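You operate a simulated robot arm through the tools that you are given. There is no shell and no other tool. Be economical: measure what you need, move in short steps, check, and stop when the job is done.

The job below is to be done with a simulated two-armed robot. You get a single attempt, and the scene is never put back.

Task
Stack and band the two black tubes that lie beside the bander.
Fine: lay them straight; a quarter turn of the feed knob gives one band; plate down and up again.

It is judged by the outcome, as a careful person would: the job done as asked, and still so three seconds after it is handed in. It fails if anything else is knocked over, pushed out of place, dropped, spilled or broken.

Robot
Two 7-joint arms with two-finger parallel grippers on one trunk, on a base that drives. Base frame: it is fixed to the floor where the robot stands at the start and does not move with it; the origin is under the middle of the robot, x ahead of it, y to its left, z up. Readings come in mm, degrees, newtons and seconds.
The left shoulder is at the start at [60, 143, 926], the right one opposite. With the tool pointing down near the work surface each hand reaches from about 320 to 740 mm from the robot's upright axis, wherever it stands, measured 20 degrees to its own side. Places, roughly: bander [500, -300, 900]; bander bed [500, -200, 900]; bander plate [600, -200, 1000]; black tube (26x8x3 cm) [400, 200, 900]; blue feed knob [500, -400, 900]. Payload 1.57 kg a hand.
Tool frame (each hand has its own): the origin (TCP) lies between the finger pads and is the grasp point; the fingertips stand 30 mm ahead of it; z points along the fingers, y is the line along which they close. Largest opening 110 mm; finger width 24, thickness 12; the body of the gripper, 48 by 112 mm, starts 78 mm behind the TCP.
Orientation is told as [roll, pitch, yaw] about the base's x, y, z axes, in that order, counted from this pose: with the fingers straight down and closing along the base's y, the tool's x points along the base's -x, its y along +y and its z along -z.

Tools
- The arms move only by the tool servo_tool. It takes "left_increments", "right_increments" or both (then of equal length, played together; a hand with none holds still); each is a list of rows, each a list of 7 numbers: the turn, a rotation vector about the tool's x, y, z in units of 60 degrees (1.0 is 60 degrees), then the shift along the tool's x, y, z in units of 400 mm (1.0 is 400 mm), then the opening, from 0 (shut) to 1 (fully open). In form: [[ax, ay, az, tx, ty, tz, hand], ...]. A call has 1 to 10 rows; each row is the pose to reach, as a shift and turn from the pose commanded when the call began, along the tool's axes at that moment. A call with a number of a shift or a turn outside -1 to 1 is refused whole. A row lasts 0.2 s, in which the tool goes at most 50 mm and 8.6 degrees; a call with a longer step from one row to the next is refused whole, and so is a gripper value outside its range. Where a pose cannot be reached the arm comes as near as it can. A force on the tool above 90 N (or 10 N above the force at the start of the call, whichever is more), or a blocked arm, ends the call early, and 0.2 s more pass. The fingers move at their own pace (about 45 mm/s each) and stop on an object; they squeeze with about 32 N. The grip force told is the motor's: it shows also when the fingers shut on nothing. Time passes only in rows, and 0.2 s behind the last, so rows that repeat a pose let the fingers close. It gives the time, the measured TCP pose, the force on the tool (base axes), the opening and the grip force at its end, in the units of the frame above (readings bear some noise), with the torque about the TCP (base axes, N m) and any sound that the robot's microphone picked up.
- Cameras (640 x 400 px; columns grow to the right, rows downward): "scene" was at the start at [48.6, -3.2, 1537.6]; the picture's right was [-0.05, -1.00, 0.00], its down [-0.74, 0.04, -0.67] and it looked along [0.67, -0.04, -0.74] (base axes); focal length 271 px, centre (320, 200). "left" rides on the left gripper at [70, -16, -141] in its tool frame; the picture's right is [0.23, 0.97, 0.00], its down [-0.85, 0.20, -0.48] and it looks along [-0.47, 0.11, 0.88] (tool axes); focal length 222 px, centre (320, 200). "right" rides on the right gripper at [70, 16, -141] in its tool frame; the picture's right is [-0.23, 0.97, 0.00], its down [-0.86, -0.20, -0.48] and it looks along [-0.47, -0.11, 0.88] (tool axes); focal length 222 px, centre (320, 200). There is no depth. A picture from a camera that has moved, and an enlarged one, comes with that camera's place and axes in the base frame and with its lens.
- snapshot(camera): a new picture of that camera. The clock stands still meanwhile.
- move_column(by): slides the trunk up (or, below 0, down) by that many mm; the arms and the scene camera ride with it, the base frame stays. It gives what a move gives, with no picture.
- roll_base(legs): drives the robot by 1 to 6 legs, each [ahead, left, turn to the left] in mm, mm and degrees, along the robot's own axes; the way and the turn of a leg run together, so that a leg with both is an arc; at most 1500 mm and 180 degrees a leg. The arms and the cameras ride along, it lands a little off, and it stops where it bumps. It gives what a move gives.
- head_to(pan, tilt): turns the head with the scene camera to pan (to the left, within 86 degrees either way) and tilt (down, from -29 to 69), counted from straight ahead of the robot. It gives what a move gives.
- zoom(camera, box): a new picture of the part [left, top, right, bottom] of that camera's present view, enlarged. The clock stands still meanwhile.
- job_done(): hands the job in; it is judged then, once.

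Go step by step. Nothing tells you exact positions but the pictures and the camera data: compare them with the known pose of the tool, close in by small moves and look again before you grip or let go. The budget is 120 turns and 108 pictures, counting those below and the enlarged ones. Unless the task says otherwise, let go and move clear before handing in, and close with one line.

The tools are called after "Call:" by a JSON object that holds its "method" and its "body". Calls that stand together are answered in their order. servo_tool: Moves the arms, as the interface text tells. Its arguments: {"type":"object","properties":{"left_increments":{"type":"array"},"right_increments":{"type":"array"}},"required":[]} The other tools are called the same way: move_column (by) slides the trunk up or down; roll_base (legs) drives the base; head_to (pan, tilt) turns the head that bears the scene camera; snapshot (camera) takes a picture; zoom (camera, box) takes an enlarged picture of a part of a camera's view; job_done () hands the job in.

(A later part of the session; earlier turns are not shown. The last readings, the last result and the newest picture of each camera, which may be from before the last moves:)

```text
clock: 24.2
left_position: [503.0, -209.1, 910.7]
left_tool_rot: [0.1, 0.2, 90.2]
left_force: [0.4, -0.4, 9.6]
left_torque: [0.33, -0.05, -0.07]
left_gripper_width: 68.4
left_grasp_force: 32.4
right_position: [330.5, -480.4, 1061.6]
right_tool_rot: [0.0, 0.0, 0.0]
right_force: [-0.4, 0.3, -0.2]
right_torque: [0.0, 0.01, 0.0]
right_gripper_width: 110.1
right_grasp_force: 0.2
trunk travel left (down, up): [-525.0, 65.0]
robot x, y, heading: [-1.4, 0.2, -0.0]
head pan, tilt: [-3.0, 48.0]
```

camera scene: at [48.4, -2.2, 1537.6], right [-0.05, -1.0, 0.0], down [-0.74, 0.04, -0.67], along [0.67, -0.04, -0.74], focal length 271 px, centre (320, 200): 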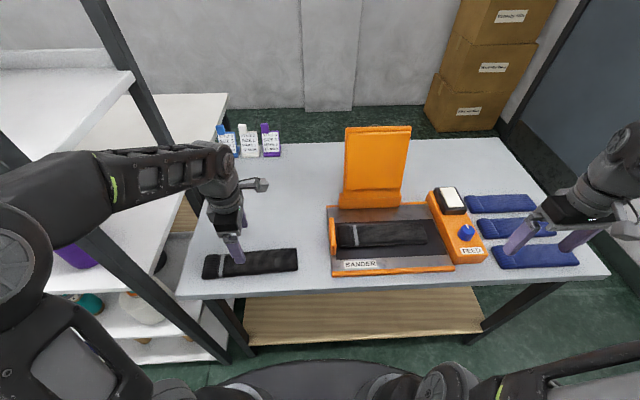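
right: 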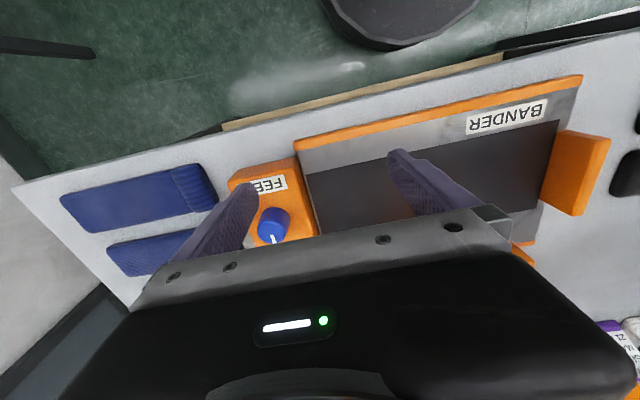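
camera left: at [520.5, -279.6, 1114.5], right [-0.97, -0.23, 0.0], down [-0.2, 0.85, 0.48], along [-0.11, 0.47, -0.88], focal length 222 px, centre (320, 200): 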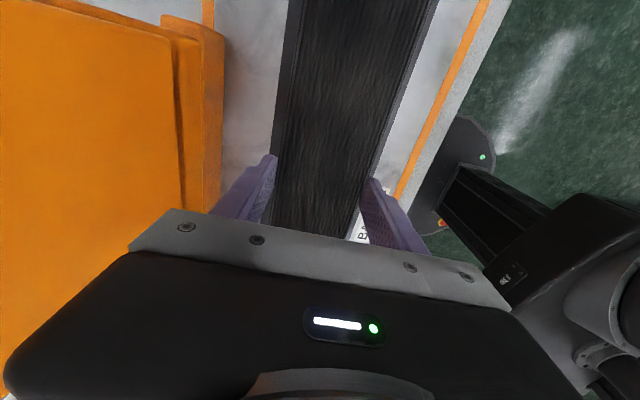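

Contact at z≈911. I'll release and rise.

Call:
{"method": "servo_tool", "body": {"left_increments": [[0, 0, 0, 0, 0, 0, 0.5], [0, 0, 0, 0, 0, 0, 0.86], [0, 0, 0, 0, 0, 0, 0.86], [0, 0, 0, 0, 0, 0, 0.86], [0, 0, 0, 0, 0, -0.05, 0.86], [0, 0, 0, 0, 0, -0.1, 0.86], [0, 0, 0, 0, 0, -0.16, 0.86]]}}

Call:
{"method": "servo_tool", "body": {"left_increments": [[0, 0, 0, -0.1, 0.02, 0, 0.86], [0, 0, 0, -0.2, 0.04, 0, 0.86], [0, 0, 0, -0.3, 0.06, 0, 0.86], [0, 0, 0, -0.4, 0.08, 0, 0.86], [0, 0, 0, -0.5, 0.1, 0, 0.86], [0, 0, 0, -0.6, 0.12, 0, 0.86], [0, 0, 0, -0.7, 0.14, -0.03, 0.86], [0, 0, 0, -0.8, 0.15, -0.06, 0.86]]}}

Call:
{"method": "zoom", "body": {"camera": "scene", "box": [310, 110, 500, 285]}}

Call:
{"method": "snapshot", "body": {"camera": "right"}}

```text
clock: 25.8
left_position: [502.5, -206.6, 972.9]
left_tool_rot: [0.3, 0.0, 90.1]
left_force: [0.3, -0.6, 0.6]
left_torque: [-0.01, 0.02, 0.0]
left_gripper_width: 94.4
left_grasp_force: 0.2
right_position: [332.3, -480.7, 1060.7]
right_tool_rot: [0.0, 0.0, 0.0]
right_force: [-1.2, -0.7, -0.4]
right_torque: [0.01, 0.02, 0.0]
right_gripper_width: 110.0
right_grasp_force: 0.0
trunk travel left (down, up): [-525.0, 65.0]
robot x, y, heading: [1.6, -1.1, 0.3]
head pan, tilt: [-3.0, 48.0]
```

```text
clock: 27.6
left_position: [440.1, 115.8, 997.0]
left_tool_rot: [0.2, 0.1, 90.0]
left_force: [-0.6, 0.3, 0.0]
left_torque: [-0.03, 0.03, -0.02]
left_gripper_width: 94.5
left_grasp_force: 0.0
right_position: [332.3, -479.2, 1060.4]
right_tool_rot: [0.0, -0.1, 0.0]
right_force: [0.5, 0.3, -0.2]
right_torque: [0.0, 0.0, 0.01]
right_gripper_width: 110.0
right_grasp_force: 0.0
trunk travel left (down, up): [-525.0, 65.0]
robot x, y, heading: [-0.0, 0.9, -0.1]
head pan, tilt: [-3.0, 48.0]
```

```text
2.29 times, centred on (405, 198) of scene
camera zoom: at [48.3, -2.1, 1537.6], right [-0.05, -1.0, 0.0], down [-0.74, 0.04, -0.67], along [0.67, -0.04, -0.74], focal length 619 px, centre (126, 206)
```

zoom: 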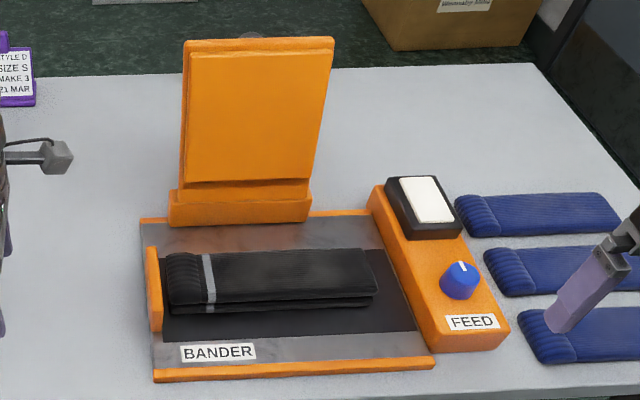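

```text
70 pictures are left
camera right: at [261.2, -462.2, 1202.3], right [0.23, 0.97, 0.0], down [0.86, -0.2, 0.48], along [0.47, -0.11, -0.88], focal length 222 px, centre (320, 200)
```

right: 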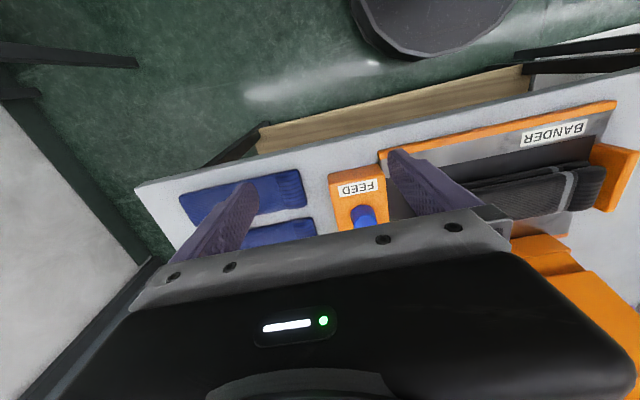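

The stack lies straight. Before turning the knob I'll read the knob area and the little cards at the back of the table.

Call:
{"method": "zoom", "body": {"camera": "scene", "box": [200, 110, 300, 172]}}

Call:
{"method": "zoom", "body": {"camera": "scene", "box": [420, 180, 500, 270]}}

```text
6.40 times, centred on (250, 141) of scene
camera zoom: at [48.3, -2.1, 1537.6], right [-0.05, -1.0, 0.0], down [-0.74, 0.04, -0.67], along [0.67, -0.04, -0.74], focal length 1733 px, centre (768, 578)
```

zoom: 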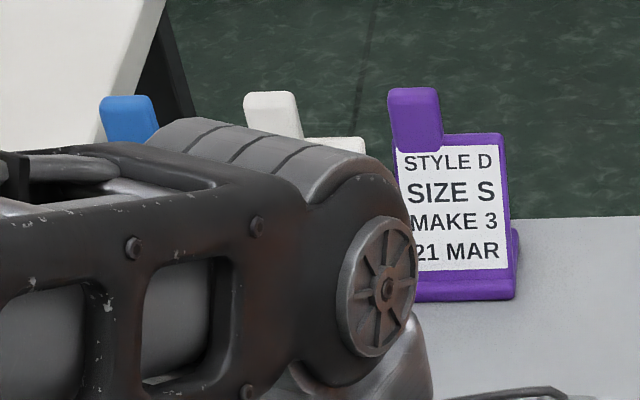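

```text
4.44 times, centred on (460, 225) of scene
camera zoom: at [48.3, -2.1, 1537.6], right [-0.05, -1.0, 0.0], down [-0.74, 0.04, -0.67], along [0.67, -0.04, -0.74], focal length 1204 px, centre (-302, 89)
```

zoom: 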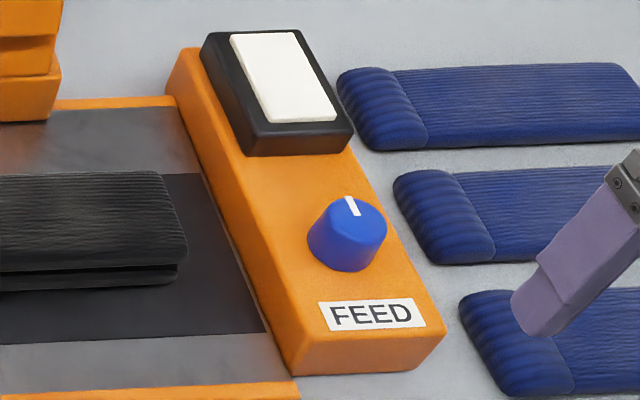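

The knob is roughly at (490,-450), about 50 mm across, with its mark pointing away from me. I'll bring the right hand above it to measure better.

Call:
{"method": "servo_tool", "body": {"right_increments": [[0, 0, 0, -0.08, 0.015, 0, 1], [0, 0, 0, -0.16, 0.03, 0, 1], [0, 0, 0, -0.24, 0.045, 0.04, 1], [0, 0, 0, -0.32, 0.06, 0.08, 1], [0, 0, 0, -0.395, 0.075, 0.12, 1], [0, 0, 0, -0.395, 0.075, 0.12, 1]]}}

Call:
{"method": "snapshot", "body": {"camera": "right"}}

Call:
{"method": "zoom", "body": {"camera": "scene", "box": [380, 150, 540, 280]}}

```text
clock: 29.0
left_position: [440.1, 115.5, 996.1]
left_tool_rot: [0.2, 0.1, 90.2]
left_force: [0.2, -1.0, -0.1]
left_torque: [0.04, -0.01, -0.02]
left_gripper_width: 94.6
left_grasp_force: 0.0
right_position: [490.6, -452.7, 1012.7]
right_tool_rot: [0.0, -0.1, 0.0]
right_force: [-0.6, 0.3, 1.1]
right_torque: [-0.01, -0.01, 0.0]
right_gripper_width: 110.1
right_grasp_force: 0.1
trunk travel left (down, up): [-525.0, 65.0]
robot x, y, heading: [-1.3, 1.5, -0.0]
head pan, tilt: [-3.0, 48.0]
```

```text
67 pictures are left
camera right: at [420.4, -433.8, 1153.8], right [0.23, 0.97, 0.0], down [0.85, -0.2, 0.48], along [0.47, -0.11, -0.88], focal length 222 px, centre (320, 200)
```

right: 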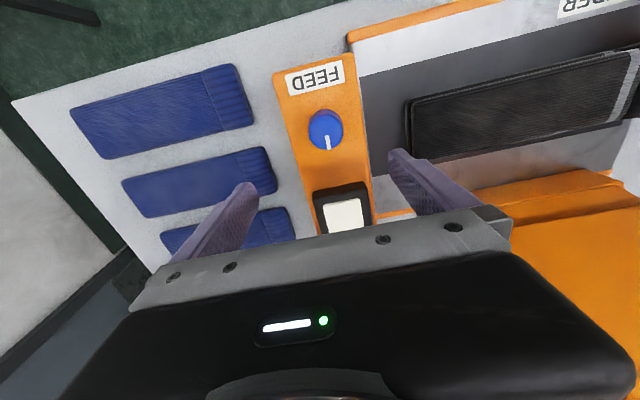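

```text
3.08 times, centred on (460, 215) of scene
camera zoom: at [47.9, -3.0, 1537.6], right [-0.05, -1.0, 0.0], down [-0.74, 0.04, -0.67], along [0.67, -0.03, -0.74], focal length 833 px, centre (-111, 154)
```

zoom: 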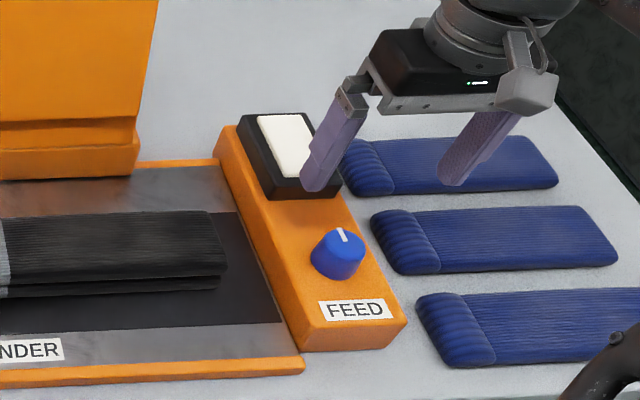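

The overhead view puts the knob at about (467,-438), with its top near z 920 and a diameter of about 37 mm. I'll centre over it at z≈950 and check.

Call:
{"method": "servo_tool", "body": {"right_increments": [[0, 0, 0, 0.02, 0.012, 0, 0.8], [0, 0, 0, 0.04, 0.025, 0, 0.8], [0, 0, 0, 0.0565, 0.037, 0.05, 0.8], [0, 0, 0, 0.0565, 0.037, 0.1, 0.8], [0, 0, 0, 0.0565, 0.037, 0.145, 0.8], [0, 0, 0, 0.0565, 0.037, 0.145, 0.8]]}}

Call:
{"method": "snapshot", "body": {"camera": "right"}}

Call:
{"method": "zoom", "body": {"camera": "scene", "box": [400, 170, 520, 270]}}

```text
clock: 30.4
left_position: [441.1, 113.7, 996.9]
left_tool_rot: [0.1, 0.1, 90.0]
left_force: [0.3, -0.7, 0.2]
left_torque: [-0.01, 0.02, 0.0]
left_gripper_width: 94.7
left_grasp_force: 0.1
right_position: [466.8, -436.7, 954.7]
right_tool_rot: [-0.1, 0.0, 0.1]
right_force: [-0.4, 0.1, -0.1]
right_torque: [0.01, 0.01, 0.0]
right_gripper_width: 87.9
right_grasp_force: 0.0
trunk travel left (down, up): [-525.0, 65.0]
robot x, y, heading: [-2.4, -1.4, -0.1]
head pan, tilt: [-3.0, 48.0]
```

```text
65 pictures are left
camera right: at [395.6, -419.1, 1096.5], right [0.23, 0.97, 0.0], down [0.86, -0.2, 0.48], along [0.47, -0.11, -0.88], focal length 222 px, centre (320, 200)
```

right: 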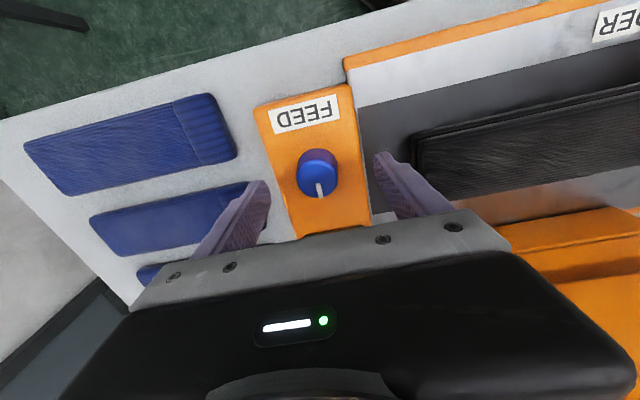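

```text
4.00 times, centred on (460, 220) of scene
camera zoom: at [48.5, -3.0, 1537.6], right [-0.05, -1.0, 0.0], down [-0.74, 0.04, -0.67], along [0.67, -0.03, -0.74], focal length 1083 px, centre (-240, 120)
```

zoom: 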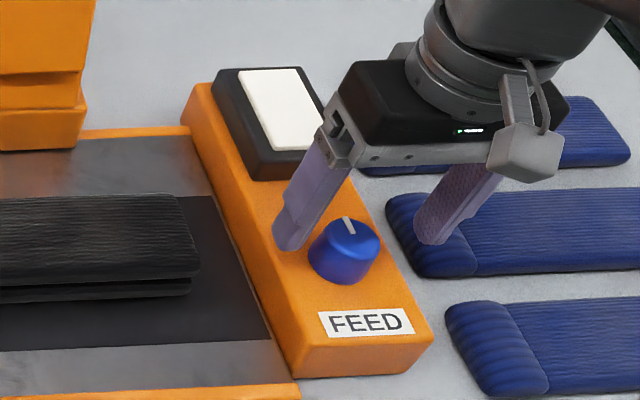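

Knob centre refined to about (473,-440), top z≈913. I'll shift there, go down to TCP z≈924 and check.

Call:
{"method": "servo_tool", "body": {"right_increments": [[0, 0, 0, -0.0155, -0.005, 0, 0.8], [0, 0, 0, -0.0155, -0.005, 0.03, 0.8], [0, 0, 0, -0.0155, -0.005, 0.06, 0.8], [0, 0, 0, -0.0155, -0.005, 0.0775, 0.8]]}}

Call:
{"method": "snapshot", "body": {"camera": "right"}}

Call:
{"method": "zoom", "body": {"camera": "scene", "box": [420, 190, 500, 260]}}

```text
clock: 31.4
left_position: [439.8, 114.2, 997.5]
left_tool_rot: [0.2, 0.1, 90.1]
left_force: [0.6, -0.1, -0.3]
left_torque: [0.05, -0.04, -0.02]
left_gripper_width: 94.6
left_grasp_force: 0.0
right_position: [473.0, -437.6, 924.9]
right_tool_rot: [0.0, -0.1, 0.0]
right_force: [-0.3, 0.7, -0.1]
right_torque: [0.02, -0.01, -0.01]
right_gripper_width: 87.9
right_grasp_force: 0.1
trunk travel left (down, up): [-525.0, 65.0]
robot x, y, heading: [3.1, -4.0, 0.4]
head pan, tilt: [-3.0, 48.0]
```

```text
63 pictures are left
camera right: at [402.9, -420.3, 1065.4], right [0.23, 0.97, 0.0], down [0.86, -0.2, 0.48], along [0.47, -0.11, -0.88], focal length 222 px, centre (320, 200)
```

right: 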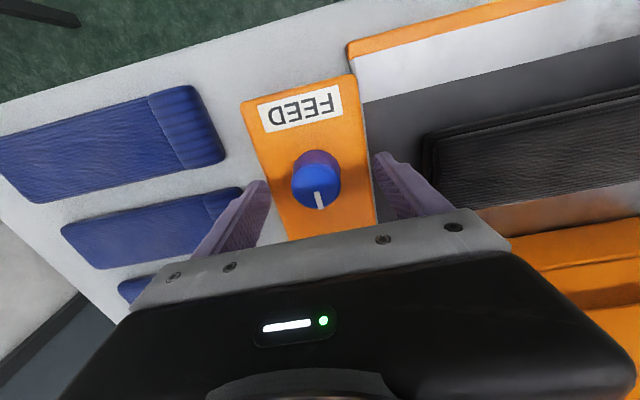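

```text
5.71 times, centred on (460, 225) of scene
camera zoom: at [48.6, -3.1, 1537.6], right [-0.05, -1.0, 0.0], down [-0.74, 0.04, -0.67], along [0.67, -0.03, -0.74], focal length 1548 px, centre (-480, 57)
```

zoom: 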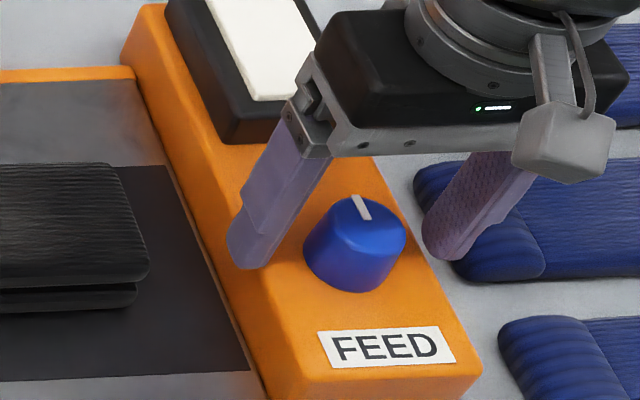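

The fingers straddle the knob well. I'll go down 4 mm more and close on it.

Call:
{"method": "servo_tool", "body": {"right_increments": [[0, 0, 0, 0.0025, -0.005, 0.005, 0.8], [0, 0, 0, 0.0025, -0.005, 0.01, 0.8], [0, 0, 0, 0.0025, -0.005, 0.01, 0.5], [0, 0, 0, 0.0025, -0.005, 0.01, 0.2], [0, 0, 0, 0.0025, -0.005, 0.01, 0.2], [0, 0, 0, 0.0025, -0.005, 0.01, 0.2], [0, 0, 0, 0.0025, -0.005, 0.01, 0.2]]}}

Call:
{"method": "snapshot", "body": {"camera": "right"}}

```text
clock: 33.0
left_position: [440.7, 113.8, 996.9]
left_tool_rot: [0.2, 0.1, 90.0]
left_force: [0.0, 0.5, -0.2]
left_torque: [0.02, -0.02, 0.03]
left_gripper_width: 94.5
left_grasp_force: 0.0
right_position: [473.2, -440.1, 920.6]
right_tool_rot: [-0.1, -0.1, 0.0]
right_force: [1.1, -2.4, 14.0]
right_torque: [0.13, 0.16, -0.12]
right_gripper_width: 39.9
right_grasp_force: 10.3
trunk travel left (down, up): [-525.0, 65.0]
robot x, y, heading: [-4.2, -0.1, -0.2]
head pan, tilt: [-3.0, 48.0]
```

```text
61 pictures are left
camera right: at [401.7, -422.3, 1061.9], right [0.23, 0.97, 0.0], down [0.85, -0.2, 0.48], along [0.47, -0.11, -0.88], focal length 222 px, centre (320, 200)
```

right: 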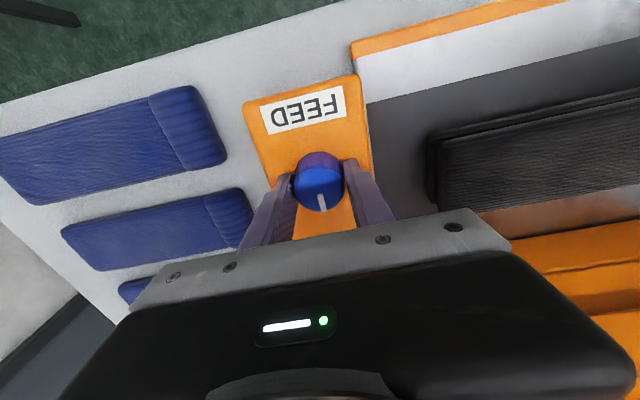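

Gripped the knob at 40 mm. I'll start turning clockwise, the first 60 degrees.

Call:
{"method": "servo_tool", "body": {"right_increments": [[0, 0, 0, 0, 0, 0, 0.2], [0, 0, 0.125, 0, 0, 0, 0.2], [0, 0, 0.25, 0, 0, 0, 0.2], [0, 0, 0.375, 0, 0, 0, 0.2], [0, 0, 0.5, 0, 0, 0, 0.2], [0, 0, 0.625, 0, 0, 0, 0.2], [0, 0, 0.75, 0, 0, 0, 0.2], [0, 0, 0.875, 0, 0, 0, 0.2], [0, 0, 1.0, 0, 0, 0, 0.2]]}}

Call:
{"method": "snapshot", "body": {"camera": "right"}}

Call:
{"method": "zoom", "body": {"camera": "scene", "box": [310, 150, 500, 270]}}

```text
clock: 35.0
left_position: [438.6, 114.2, 997.9]
left_tool_rot: [0.1, -0.1, 90.2]
left_force: [0.5, 0.2, 0.3]
left_torque: [0.03, 0.0, -0.02]
left_gripper_width: 94.5
left_grasp_force: 0.0
right_position: [472.7, -441.2, 920.5]
right_tool_rot: [0.0, -0.2, -60.2]
right_force: [-3.7, -21.7, 24.8]
right_torque: [-0.83, 0.41, 0.18]
right_gripper_width: 39.1
right_grasp_force: 44.7
trunk travel left (down, up): [-525.0, 65.0]
robot x, y, heading: [-0.1, -1.0, 0.0]
head pan, tilt: [-3.0, 48.0]
```

```text
60 pictures are left
camera right: at [449.5, -371.7, 1061.9], right [0.96, 0.29, 0.0], down [0.25, -0.84, 0.48], along [0.14, -0.46, -0.88], focal length 222 px, centre (320, 200)
```

right: 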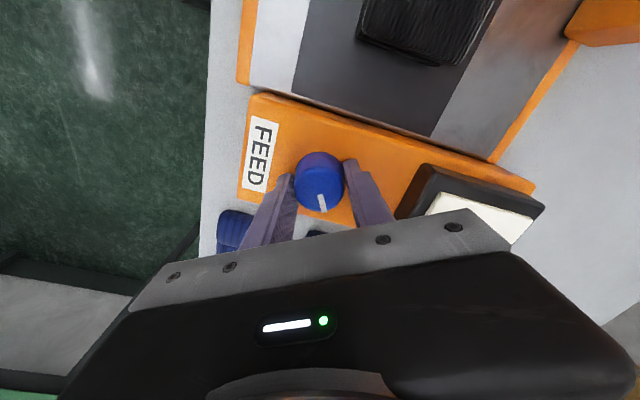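

```text
3.33 times, centred on (405, 210) of scene
camera zoom: at [46.3, -4.0, 1537.8], right [-0.05, -1.0, 0.0], down [-0.74, 0.04, -0.67], along [0.67, -0.03, -0.74], focal length 903 px, centre (37, 167)
```

zoom: 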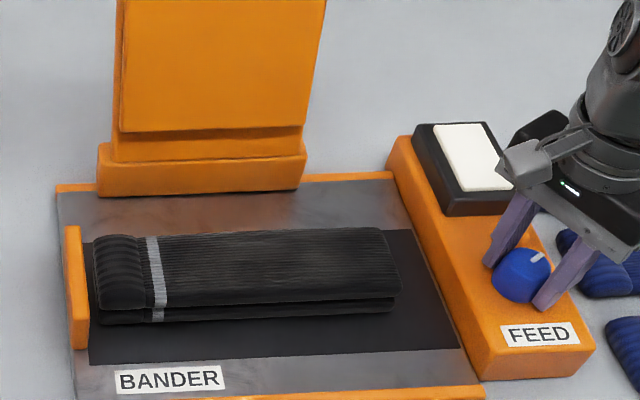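

The knob turns with the hand. I'll turn the remaining 30 degrees.

Call:
{"method": "servo_tool", "body": {"right_increments": [[0, 0, 0.125, -0.004, -0.0025, 0, 0.2], [0, 0, 0.25, -0.004, -0.0025, 0, 0.2], [0, 0, 0.375, -0.004, -0.0025, 0, 0.2], [0, 0, 0.5, -0.004, -0.0025, 0, 0.2], [0, 0, 0.5, -0.004, -0.0025, 0, 0.2]]}}

Call:
{"method": "zoom", "body": {"camera": "right", "box": [160, 60, 480, 260]}}

Call:
{"method": "zoom", "body": {"camera": "scene", "box": [310, 150, 500, 270]}}

```text
clock: 36.2
left_position: [439.6, 113.8, 997.9]
left_tool_rot: [0.1, 0.1, 90.1]
left_force: [0.7, 0.2, 0.2]
left_torque: [-0.02, -0.01, -0.01]
left_gripper_width: 94.7
left_grasp_force: 0.1
right_position: [469.4, -441.7, 920.2]
right_tool_rot: [0.0, 0.0, -90.2]
right_force: [-8.7, -17.2, 28.4]
right_torque: [-0.14, 0.92, 0.13]
right_gripper_width: 39.3
right_grasp_force: 44.8
trunk travel left (down, up): [-525.0, 65.0]
robot x, y, heading: [1.4, -3.3, 0.0]
head pan, tilt: [-3.0, 48.0]
```

```text
2.00 times, centred on (320, 160) of right
camera zoom: at [485.5, -371.2, 1062.0], right [0.97, -0.23, 0.0], down [-0.2, -0.85, 0.48], along [-0.11, -0.47, -0.88], focal length 444 px, centre (320, 280)
```

zoom: 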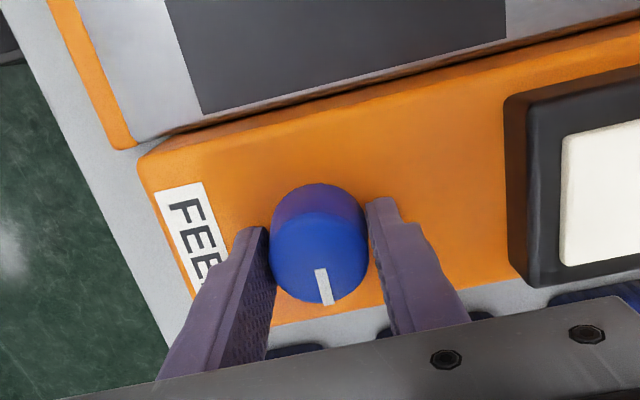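

```text
3.33 times, centred on (405, 210) of scene
camera zoom: at [45.4, -3.2, 1537.8], right [-0.05, -1.0, 0.0], down [-0.74, 0.04, -0.67], along [0.67, -0.03, -0.74], focal length 903 px, centre (37, 167)
```

zoom: 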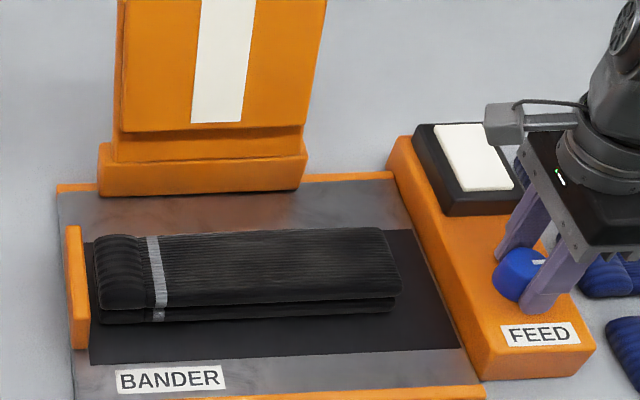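

A single white band has appeared on the plate. I'll open a little, lift straight off the knob, then turn the hand back.

Call:
{"method": "servo_tool", "body": {"right_increments": [[0, 0, 0, 0, 0, 0, 0.5], [0, 0, 0, 0, 0, 0, 0.5], [0, 0, 0, 0, 0, -0.03, 0.5], [0, 0, 0, 0, 0, -0.1, 0.5], [0, 0, 0, 0, 0, -0.2, 0.5], [0, 0, 0, 0, 0, -0.3, 0.5], [0, 0, 0, 0, 0, -0.4, 0.5]]}}

Call:
{"method": "snapshot", "body": {"camera": "scene"}}

Call:
{"method": "zoom", "body": {"camera": "scene", "box": [310, 110, 500, 270]}}

```text
clock: 37.8
left_position: [440.1, 114.8, 997.1]
left_tool_rot: [0.4, 0.2, 90.2]
left_force: [-1.0, -0.6, 1.2]
left_torque: [0.0, 0.0, 0.0]
left_gripper_width: 94.7
left_grasp_force: 0.0
right_position: [470.9, -442.7, 1082.2]
right_tool_rot: [0.0, 0.0, -90.0]
right_force: [0.2, 0.1, 0.4]
right_torque: [-0.01, 0.0, 0.01]
right_gripper_width: 54.9
right_grasp_force: 0.0
trunk travel left (down, up): [-525.0, 65.0]
robot x, y, heading: [4.5, 2.4, -0.1]
head pan, tilt: [-3.0, 48.0]
```

```text
56 pictures are left
camera scene: at [48.1, -2.9, 1537.6], right [-0.05, -1.0, 0.0], down [-0.74, 0.04, -0.67], along [0.67, -0.03, -0.74], focal length 271 px, centre (320, 200)
```

scene: 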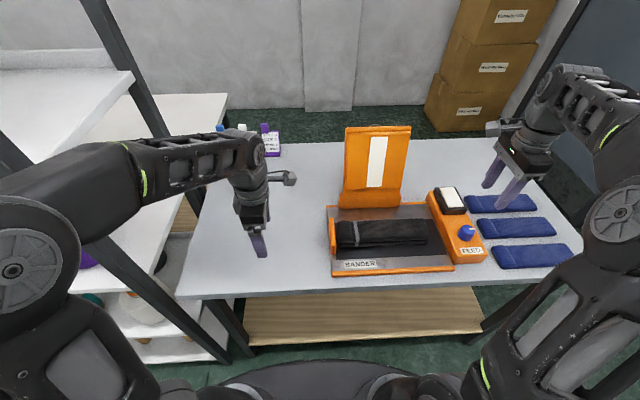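

```text
2.50 times, centred on (405, 190) of scene
camera zoom: at [48.1, -2.9, 1537.6], right [-0.05, -1.0, 0.0], down [-0.74, 0.04, -0.67], along [0.67, -0.03, -0.74], focal length 677 px, centre (108, 225)
```

zoom: 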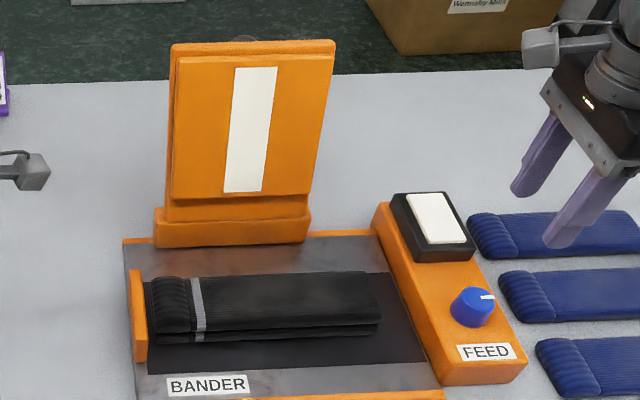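

The stack is straight and exactly one band is waiting on the plate. Now I need to see how the plate can be moved; something grey shows behind its top edge.

Call:
{"method": "zoom", "body": {"camera": "scene", "box": [335, 110, 425, 170]}}

Call:
{"method": "move_column", "body": {"by": 60}}

Call:
{"method": "zoom", "body": {"camera": "scene", "box": [320, 110, 440, 240]}}

```text
6.67 times, centred on (380, 140) of scene
camera zoom: at [48.1, -2.9, 1537.6], right [-0.05, -1.0, 0.0], down [-0.74, 0.04, -0.67], along [0.67, -0.03, -0.74], focal length 1805 px, centre (-80, 600)
```

zoom: 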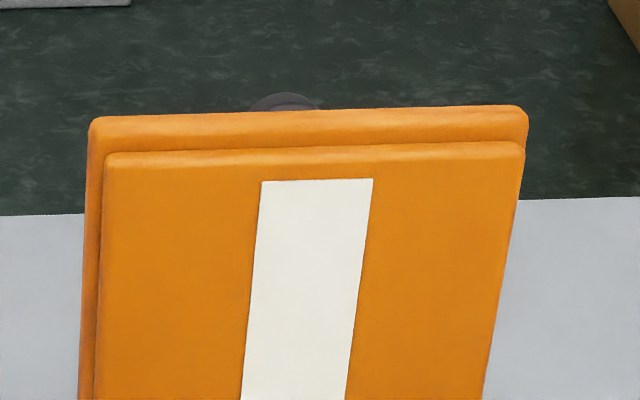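

```text
clock: 38.8
left_position: [440.8, 114.3, 1056.9]
left_tool_rot: [0.3, 0.1, 90.1]
left_force: [-1.0, 0.3, -0.4]
left_torque: [0.0, 0.01, -0.02]
left_gripper_width: 94.9
left_grasp_force: 0.0
right_position: [471.3, -442.2, 1141.4]
right_tool_rot: [-0.1, 0.0, -90.0]
right_force: [0.1, -0.2, -0.3]
right_torque: [-0.01, 0.02, 0.02]
right_gripper_width: 55.0
right_grasp_force: 0.0
trunk travel left (down, up): [-585.0, 5.0]
robot x, y, heading: [-1.0, -2.2, 0.0]
head pan, tilt: [-3.0, 48.0]
```

```text
3.08 times, centred on (380, 175) of scene
camera zoom: at [48.9, -3.1, 1597.6], right [-0.05, -1.0, 0.0], down [-0.74, 0.04, -0.67], along [0.67, -0.03, -0.74], focal length 833 px, centre (135, 277)
```

zoom: 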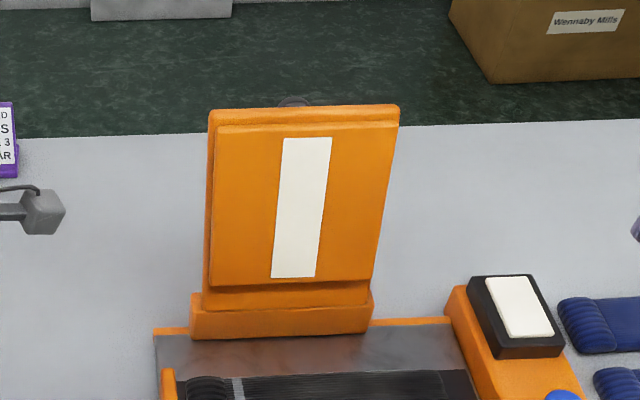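

The plate leans back slightly, with its top edge near (685,-197,1120). There is a round handle behind it near the top, and I'll bring the right hand's camera above the plate to see that handle.

Call:
{"method": "servo_tool", "body": {"right_increments": [[0, 0, 0, 0, 0, -0.085, 0.5], [0, 0, 0, 0, 0, -0.17, 0.5], [0, 0, 0, 0.08, 0.045, -0.17, 0.5], [0, 0, 0, 0.16, 0.09, -0.17, 0.5], [0, 0, 0, 0.24, 0.135, -0.17, 0.5], [0, 0, 0, 0.32, 0.18, -0.17, 0.5], [0, 0, 0, 0.4, 0.225, -0.17, 0.5], [0, 0, 0, 0.48, 0.27, -0.17, 0.5], [0, 0, 0, 0.555, 0.32, -0.17, 0.5]]}}

Call:
{"method": "snapshot", "body": {"camera": "right"}}

Call:
{"method": "snapshot", "body": {"camera": "scene"}}

```text
clock: 40.8
left_position: [440.3, 113.5, 1057.9]
left_tool_rot: [0.1, 0.2, 90.1]
left_force: [0.4, 0.0, 0.1]
left_torque: [-0.01, -0.07, 0.0]
left_gripper_width: 94.6
left_grasp_force: 0.1
right_position: [524.0, -275.2, 1155.8]
right_tool_rot: [0.2, 0.0, -90.0]
right_force: [-0.6, -0.1, 0.4]
right_torque: [0.0, -0.09, -0.03]
right_gripper_width: 55.0
right_grasp_force: 0.0
right hand out of reach, approached as far as the arm can: row 1, 2, 3, 4, 5, 6, 7, 8, 9
trunk travel left (down, up): [-585.0, 5.0]
robot x, y, heading: [0.3, -0.0, -0.3]
head pan, tilt: [-3.0, 48.0]
```

```text
52 pictures are left
camera right: at [539.6, -203.8, 1297.9], right [0.97, -0.23, 0.0], down [-0.2, -0.86, 0.48], along [-0.11, -0.47, -0.88], focal length 222 px, centre (320, 200)
```

right: 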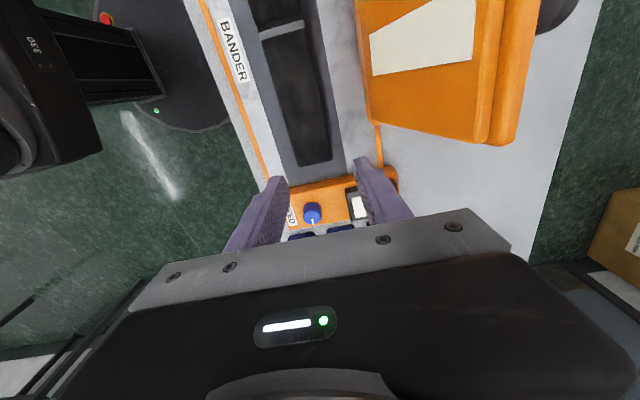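

```text
51 pictures are left
camera scene: at [46.0, -3.2, 1597.7], right [-0.05, -1.0, 0.0], down [-0.74, 0.04, -0.67], along [0.67, -0.03, -0.74], focal length 271 px, centre (320, 200)
```

scene: 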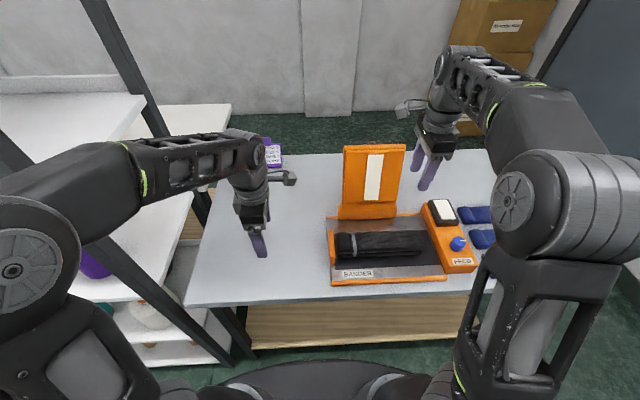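

The handle is visible behind the plate at about (720,-202,1090), with the plate's rear top edge at about (682,1120). I'll reach over the top with a forward tilt and pinch the handle along y, so that it can pivot in the grip. First I turn the right hand back to yaw 0.

Call:
{"method": "servo_tool", "body": {"right_increments": [[0, 0, -0.14, 0.02, -0.01, 0, 0.6], [0, 0, -0.28, 0.04, -0.02, 0, 0.6], [0, 0, -0.42, 0.06, -0.03, 0, 0.6], [0, 0, -0.56, 0.08, -0.04, 0, 0.6], [0, 0, -0.7, 0.1, -0.05, 0, 0.6], [0, 0, -0.84, 0.13, -0.06, 0, 0.6], [0, 0, -0.98, 0.16, -0.07, 0, 0.6]]}}

```text
clock: 42.4
left_position: [440.4, 114.8, 1056.5]
left_tool_rot: [0.2, 0.2, 90.1]
left_force: [-0.2, 0.3, -0.4]
left_torque: [0.02, -0.03, 0.02]
left_gripper_width: 94.4
left_grasp_force: 0.0
right_position: [493.3, -210.8, 1152.5]
right_tool_rot: [-0.1, 0.1, -31.0]
right_force: [-0.1, 0.0, -0.7]
right_torque: [0.0, -0.01, 0.02]
right_gripper_width: 65.8
right_grasp_force: 0.1
trunk travel left (down, up): [-585.0, 5.0]
robot x, y, heading: [-0.1, 2.1, -0.1]
head pan, tilt: [-3.0, 48.0]
```

Next I finish the yaw.

Call:
{"method": "servo_tool", "body": {"right_increments": [[0, 0, -0.13, 0, 0, 0, 0.6], [0, 0, -0.26, 0, 0, 0, 0.6], [0, 0, -0.39, 0, 0, 0, 0.6], [0, 0, -0.517, 0, 0, 0, 0.6]]}}

Call:
{"method": "servo_tool", "body": {"right_increments": [[0, -0.12, 0, 0, 0, -0.05, 0.6], [0, -0.24, 0, 0, 0, -0.1, 0.6], [0, -0.36, 0, 0, 0, -0.15, 0.6], [0, -0.46, 0, 0, 0, -0.18, 0.6]]}}

Call:
{"method": "snapshot", "body": {"camera": "right"}}

Call:
{"method": "snapshot", "body": {"camera": "scene"}}

```text
clock: 43.4
left_position: [440.5, 114.4, 1057.0]
left_tool_rot: [0.1, 0.1, 90.0]
left_force: [-0.6, 0.8, -0.5]
left_torque: [0.0, 0.01, 0.03]
left_gripper_width: 94.4
left_grasp_force: 0.2
right_position: [494.3, -211.5, 1152.4]
right_tool_rot: [0.1, 0.0, 0.0]
right_force: [0.8, -0.6, -0.5]
right_torque: [0.01, 0.0, 0.01]
right_gripper_width: 66.0
right_grasp_force: 0.0
trunk travel left (down, up): [-585.0, 5.0]
robot x, y, heading: [4.7, 2.0, 0.0]
head pan, tilt: [-3.0, 48.0]
```

```text
clock: 44.4
left_position: [440.7, 113.4, 1056.0]
left_tool_rot: [0.2, 0.1, 90.2]
left_force: [-0.9, -0.1, 0.4]
left_torque: [0.02, -0.03, -0.01]
left_gripper_width: 94.7
left_grasp_force: 0.1
right_position: [494.4, -210.3, 1225.8]
right_tool_rot: [0.1, -27.6, -0.2]
right_force: [0.7, 0.3, 0.7]
right_torque: [-0.02, -0.03, 0.01]
right_gripper_width: 66.0
right_grasp_force: 0.1
trunk travel left (down, up): [-585.0, 5.0]
robot x, y, heading: [2.2, -0.3, 0.0]
head pan, tilt: [-3.0, 48.0]
```

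```text
50 pictures are left
camera right: at [365.8, -193.3, 1318.9], right [0.2, 0.97, 0.11], down [0.53, -0.2, 0.82], along [0.82, -0.11, -0.56], focal length 222 px, centre (320, 200)
```

right: 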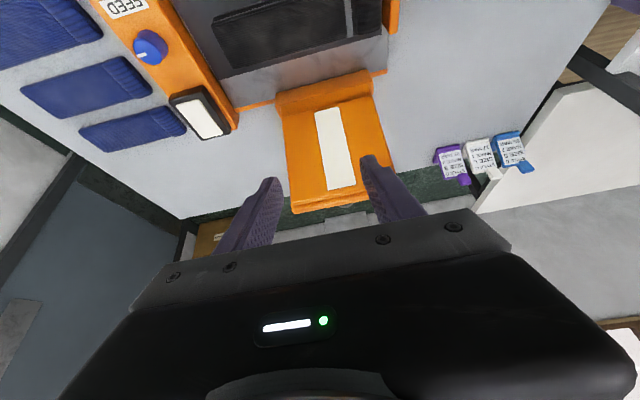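

```text
49 pictures are left
camera scene: at [48.1, -3.1, 1597.6], right [-0.05, -1.0, 0.0], down [-0.74, 0.04, -0.67], along [0.67, -0.03, -0.74], focal length 271 px, centre (320, 200)
```

scene: 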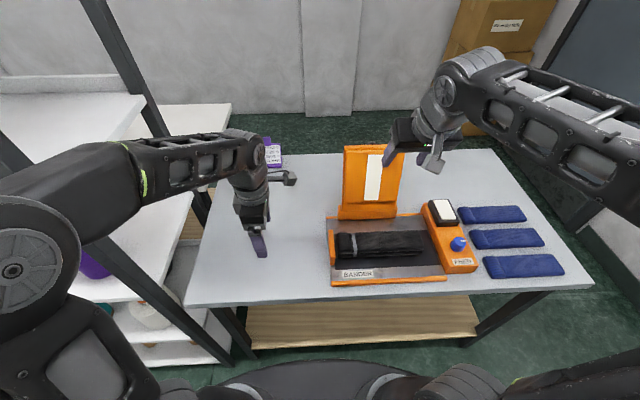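

The tilted pose is reachable. I'll glide forward over the plate top, staying above it, and look for the handle.

Call:
{"method": "servo_tool", "body": {"right_increments": [[0, 0, 0, -0.065, 0.003, 0.052, 0.6], [0, 0, 0, -0.13, 0.007, 0.105, 0.6], [0, 0, 0, -0.195, 0.01, 0.158, 0.6], [0, 0, 0, -0.26, 0.014, 0.21, 0.6], [0, 0, 0, -0.325, 0.017, 0.262, 0.6], [0, 0, 0, -0.388, 0.02, 0.315, 0.6]]}}

Call:
{"method": "snapshot", "body": {"camera": "right"}}

Call:
{"method": "zoom", "body": {"camera": "scene", "box": [320, 110, 440, 230]}}

```text
clock: 45.8
left_position: [442.5, 114.0, 1056.0]
left_tool_rot: [0.3, 0.1, 90.1]
left_force: [-0.8, 0.1, -0.5]
left_torque: [0.0, 0.02, -0.01]
left_gripper_width: 94.4
left_grasp_force: 0.0
right_position: [689.6, -203.0, 1185.7]
right_tool_rot: [-0.1, -27.4, -0.2]
right_force: [-0.3, 0.4, 1.2]
right_torque: [0.01, 0.03, -0.02]
right_gripper_width: 65.9
right_grasp_force: 0.1
trunk travel left (down, up): [-585.0, 5.0]
robot x, y, heading: [0.8, 0.7, -0.0]
head pan, tilt: [-3.0, 48.0]
```

```text
48 pictures are left
camera right: at [561.5, -184.2, 1278.8], right [0.2, 0.97, 0.11], down [0.54, -0.2, 0.82], along [0.82, -0.11, -0.56], focal length 222 px, centre (320, 200)
```

right: 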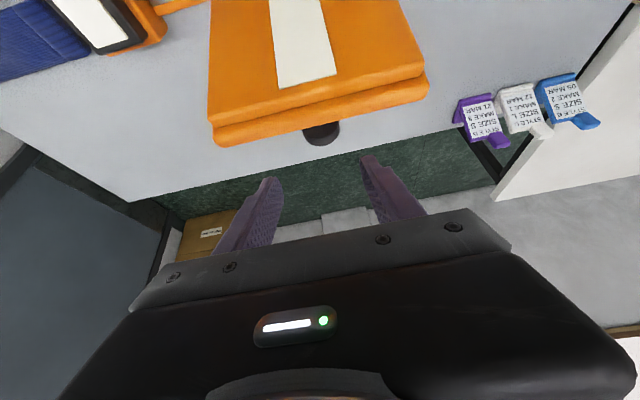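

```text
3.33 times, centred on (380, 170) of scene
camera zoom: at [49.9, -2.9, 1597.5], right [-0.05, -1.0, 0.0], down [-0.74, 0.04, -0.67], along [0.67, -0.03, -0.74], focal length 903 px, centre (120, 300)
```

zoom: 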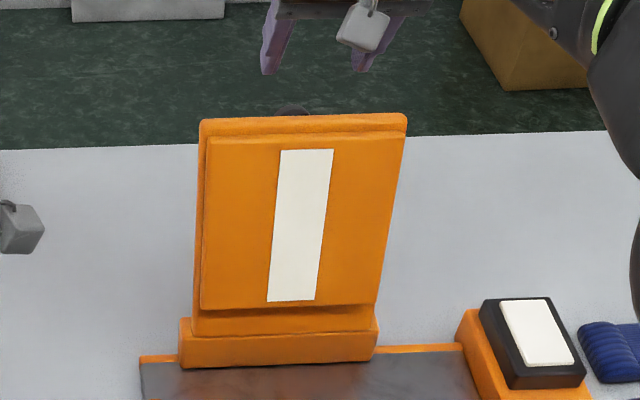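

The handle is clearly seen. It is a dark round knob about 38 mm across, sticking back from the plate at about (682–719, -197, 1091). A steeper approach needs a bit more reach, so I'll roll the base 70 mm ahead; there is about 110 mm of room in front of the shelf.

Call:
{"method": "roll_base", "body": {"legs": [[70, 0, 0]]}}

Call:
{"method": "snapshot", "body": {"camera": "right"}}

Call:
{"method": "snapshot", "body": {"camera": "scene"}}

```text
clock: 46.9
left_position: [510.7, 114.5, 1056.5]
left_tool_rot: [0.3, 0.1, 90.2]
left_force: [0.4, -0.2, -0.7]
left_torque: [0.01, 0.04, 0.01]
left_gripper_width: 94.8
left_grasp_force: 0.0
right_position: [758.8, -201.6, 1184.8]
right_tool_rot: [0.1, -27.5, -0.1]
right_force: [0.6, 0.4, 0.4]
right_torque: [-0.04, -0.01, -0.02]
right_gripper_width: 66.2
right_grasp_force: 0.0
trunk travel left (down, up): [-585.0, 5.0]
robot x, y, heading: [64.9, 4.4, 0.1]
head pan, tilt: [-3.0, 48.0]
```

```text
46 pictures are left
camera right: at [630.4, -183.6, 1278.7], right [0.2, 0.97, 0.11], down [0.54, -0.2, 0.82], along [0.82, -0.11, -0.56], focal length 222 px, centre (320, 200)
```

right: 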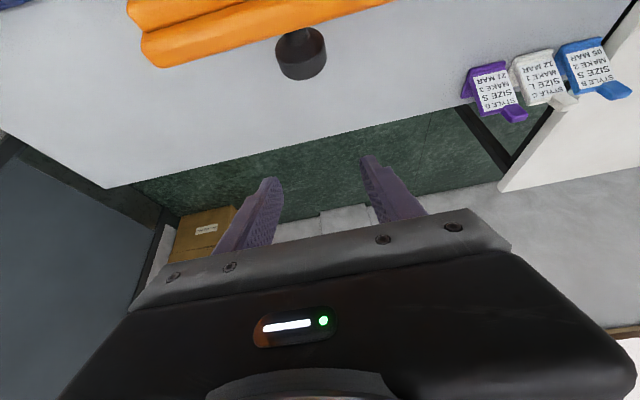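

```text
45 pictures are left
camera scene: at [119.3, -2.9, 1597.5], right [-0.05, -1.0, 0.0], down [-0.74, 0.04, -0.67], along [0.67, -0.03, -0.74], focal length 271 px, centre (320, 200)
```

scene: 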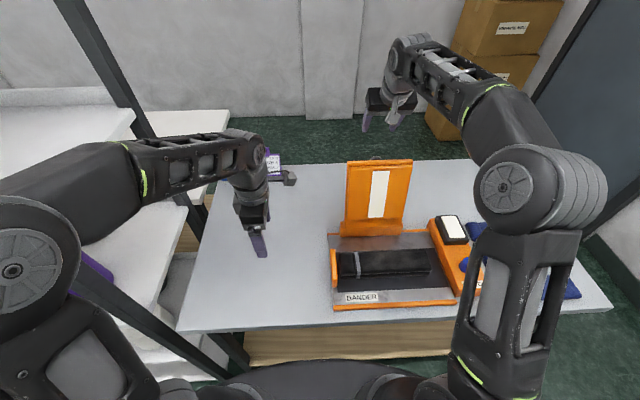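

Now the handle shows clearly as a mushroom knob: head centre about (703,-196,1092), 37 mm across, on a thin stem. I'll reduce the tilt to 10° and take a position above it.

Call:
{"method": "servo_tool", "body": {"right_increments": [[0, 0.07, 0, 0.04, 0.004, -0.02, 0.6], [0, 0.15, 0, 0.08, 0.007, -0.035, 0.6], [0, 0.22, 0, 0.125, 0.011, -0.05, 0.6], [0, 0.29, 0, 0.166, 0.014, -0.061, 0.6], [0, 0.29, 0, 0.166, 0.014, -0.061, 0.6]]}}

Call:
{"method": "snapshot", "body": {"camera": "right"}}

```text
clock: 48.0
left_position: [509.8, 115.4, 1057.9]
left_tool_rot: [0.2, 0.1, 90.3]
left_force: [-0.8, 0.2, 0.0]
left_torque: [0.02, 0.02, -0.02]
left_gripper_width: 94.6
left_grasp_force: 0.0
right_position: [687.0, -196.1, 1177.6]
right_tool_rot: [0.1, -10.1, -0.1]
right_force: [0.4, 0.2, 0.6]
right_torque: [0.02, 0.01, -0.03]
right_gripper_width: 65.7
right_grasp_force: 0.0
trunk travel left (down, up): [-585.0, 5.0]
robot x, y, heading: [70.0, 0.2, 0.1]
head pan, tilt: [-3.0, 48.0]
```

```text
44 pictures are left
camera right: at [592.8, -178.8, 1304.9], right [0.23, 0.97, 0.04], down [0.76, -0.2, 0.62], along [0.61, -0.11, -0.78], focal length 222 px, centre (320, 200)
```

right: 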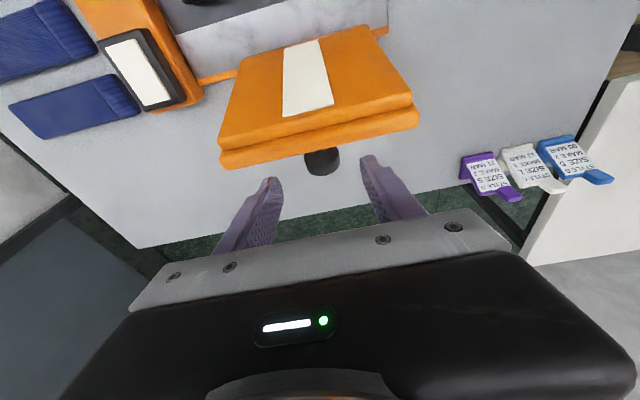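

The handle lines up between the fingers. I'll descend along the tool axis and check before closing.

Call:
{"method": "servo_tool", "body": {"right_increments": [[0, 0, 0, -0.005, 0, 0.04, 0.6], [0, 0, 0, -0.005, 0, 0.08, 0.6], [0, 0, 0, -0.005, 0, 0.12, 0.6], [0, 0, 0, -0.005, 0, 0.15, 0.6], [0, 0, 0, -0.005, 0, 0.175, 0.6]]}}

Call:
{"method": "snapshot", "body": {"camera": "right"}}

Call:
{"method": "zoom", "body": {"camera": "scene", "box": [320, 110, 440, 250]}}

```text
clock: 49.2
left_position: [509.0, 114.8, 1056.6]
left_tool_rot: [0.3, 0.1, 90.2]
left_force: [-1.0, -0.3, -1.3]
left_torque: [0.01, 0.02, 0.02]
left_gripper_width: 94.4
left_grasp_force: 0.1
right_position: [702.0, -194.9, 1107.5]
right_tool_rot: [0.0, -10.3, 0.0]
right_force: [-0.5, -0.4, 0.3]
right_torque: [0.01, 0.03, 0.03]
right_gripper_width: 65.8
right_grasp_force: 0.0
trunk travel left (down, up): [-585.0, 5.0]
robot x, y, heading: [68.8, 2.8, 0.3]
head pan, tilt: [-3.0, 48.0]
```

```text
43 pictures are left
camera right: at [608.1, -178.1, 1233.7], right [0.23, 0.97, 0.04], down [0.76, -0.2, 0.62], along [0.61, -0.11, -0.78], focal length 222 px, centre (320, 200)
```

right: 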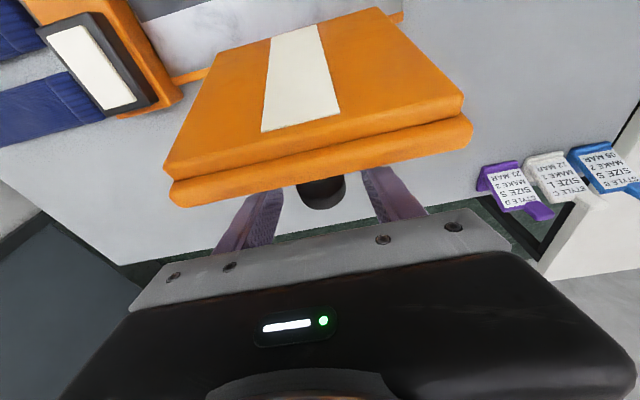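

```text
2.86 times, centred on (380, 180) of scene
camera zoom: at [117.5, -3.0, 1597.6], right [-0.05, -1.0, 0.0], down [-0.74, 0.04, -0.67], along [0.67, -0.03, -0.74], focal length 774 px, centre (149, 257)
```

zoom: 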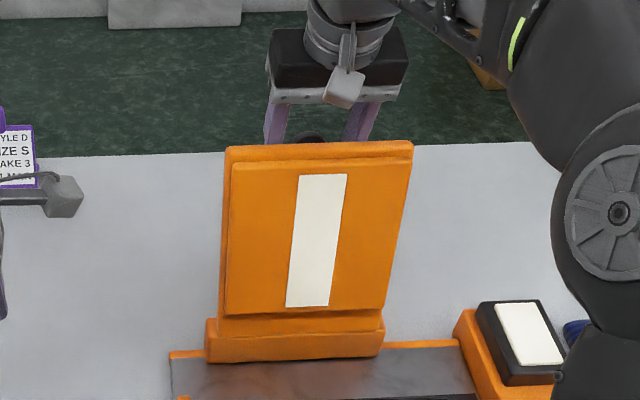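

The fingers straddle the handle behind the plate with no contact. Closing.

Call:
{"method": "servo_tool", "body": {"right_increments": [[0, 0, 0, 0, 0, 0, 0.4], [0, 0, 0, 0, 0, 0, 0.2], [0, 0, 0, 0, 0, 0, 0.2], [0, 0, 0, 0, 0, 0, 0.2], [0, 0, 0, 0, 0, 0, 0.2]]}}

```text
clock: 50.5
left_position: [509.7, 115.0, 1056.6]
left_tool_rot: [0.3, 0.1, 90.2]
left_force: [-1.0, -0.2, -0.2]
left_torque: [0.02, 0.0, 0.03]
left_gripper_width: 94.6
left_grasp_force: 0.2
right_position: [702.4, -194.5, 1105.9]
right_tool_rot: [0.0, -10.1, -0.1]
right_force: [-0.3, 3.1, -2.3]
right_torque: [0.07, -0.17, 0.02]
right_gripper_width: 37.3
right_grasp_force: 42.9
trunk travel left (down, up): [-585.0, 5.0]
robot x, y, heading: [68.7, 0.8, -0.1]
head pan, tilt: [-3.0, 48.0]
```

I have the handle. I'll swing the plate forward in small arcs about the hinge (guess near x 650, z 900), reading the forces as I go.

Call:
{"method": "servo_tool", "body": {"right_increments": [[0, 0, 0, 0.02, 0, -0.008, 0.2], [0, 0, 0, 0.04, 0, -0.0165, 0.2], [0, 0, 0, 0.06, 0, -0.023, 0.2], [0, 0, 0, 0.081, 0, -0.03, 0.2], [0, 0, 0, 0.102, 0, -0.035, 0.2], [0, 0, 0, 0.123, 0, -0.04, 0.2], [0, 0, 0, 0.123, 0, -0.04, 0.2]]}}

Call:
{"method": "snapshot", "body": {"camera": "right"}}

Call:
{"method": "zoom", "body": {"camera": "scene", "box": [320, 110, 440, 250]}}

```text
clock: 52.0
left_position: [508.4, 116.4, 1056.9]
left_tool_rot: [0.1, 0.1, 90.1]
left_force: [-0.1, 0.4, -0.2]
left_torque: [0.03, -0.02, 0.01]
left_gripper_width: 94.5
left_grasp_force: 0.0
right_position: [650.7, -195.0, 1117.4]
right_tool_rot: [0.1, -10.4, 0.0]
right_force: [6.4, 5.2, 11.8]
right_torque: [0.1, -1.01, 0.13]
right_gripper_width: 37.3
right_grasp_force: 43.4
trunk travel left (down, up): [-585.0, 5.0]
robot x, y, heading: [70.3, -1.4, 0.1]
head pan, tilt: [-3.0, 48.0]
```

```text
41 pictures are left
camera right: at [555.9, -177.4, 1243.3], right [0.22, 0.97, 0.04], down [0.75, -0.2, 0.62], along [0.62, -0.11, -0.78], focal length 222 px, centre (320, 200)
```

right: 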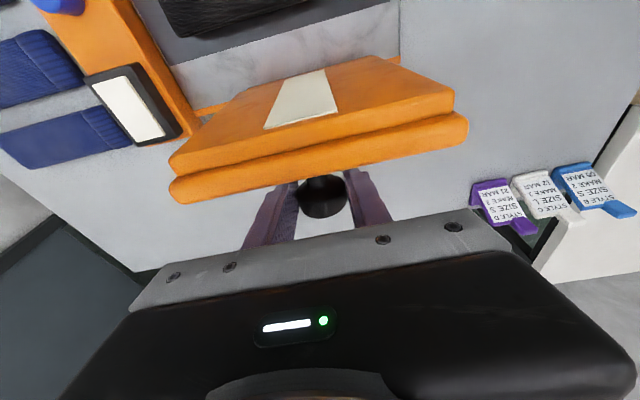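

```text
2.86 times, centred on (380, 180) of scene
camera zoom: at [117.1, -1.7, 1597.7], right [-0.05, -1.0, 0.0], down [-0.74, 0.04, -0.67], along [0.67, -0.03, -0.74], focal length 774 px, centre (149, 257)
```

zoom: 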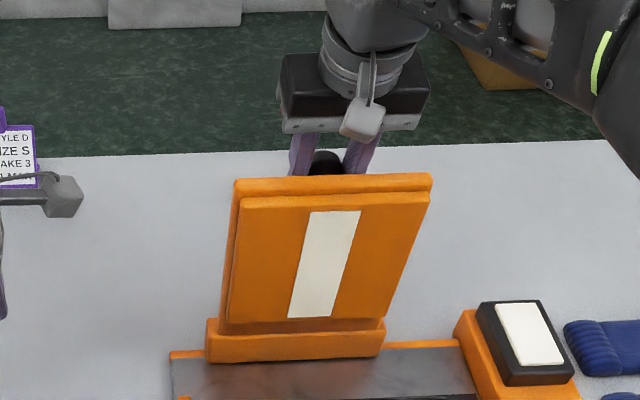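

The plate follows with small forces. I'll continue the arc past the top.

Call:
{"method": "servo_tool", "body": {"right_increments": [[0, 0, 0, 0.0213, 0, -0.005, 0.2], [0, 0, 0, 0.0426, 0, -0.009, 0.2], [0, 0, 0, 0.064, 0, -0.012, 0.2], [0, 0, 0, 0.086, 0, -0.014, 0.2], [0, 0, 0, 0.108, 0, -0.015, 0.2], [0, 0, 0, 0.1296, 0, -0.0156, 0.2], [0, 0, 0, 0.151, 0, -0.0148, 0.2], [0, 0, 0, 0.173, 0, -0.013, 0.2], [0, 0, 0, 0.173, 0, -0.013, 0.2]]}}

```text
clock: 54.0
left_position: [508.6, 115.3, 1057.7]
left_tool_rot: [0.2, 0.0, 90.1]
left_force: [-0.5, -0.7, -0.6]
left_torque: [0.02, -0.01, 0.0]
left_gripper_width: 94.9
left_grasp_force: 0.1
right_position: [581.5, -194.8, 1109.3]
right_tool_rot: [0.0, -10.2, -0.1]
right_force: [2.0, -0.9, 16.3]
right_torque: [-0.14, -1.04, -0.06]
right_gripper_width: 37.6
right_grasp_force: 43.4
trunk travel left (down, up): [-585.0, 5.0]
robot x, y, heading: [70.1, 0.7, 0.0]
head pan, tilt: [-3.0, 48.0]
```

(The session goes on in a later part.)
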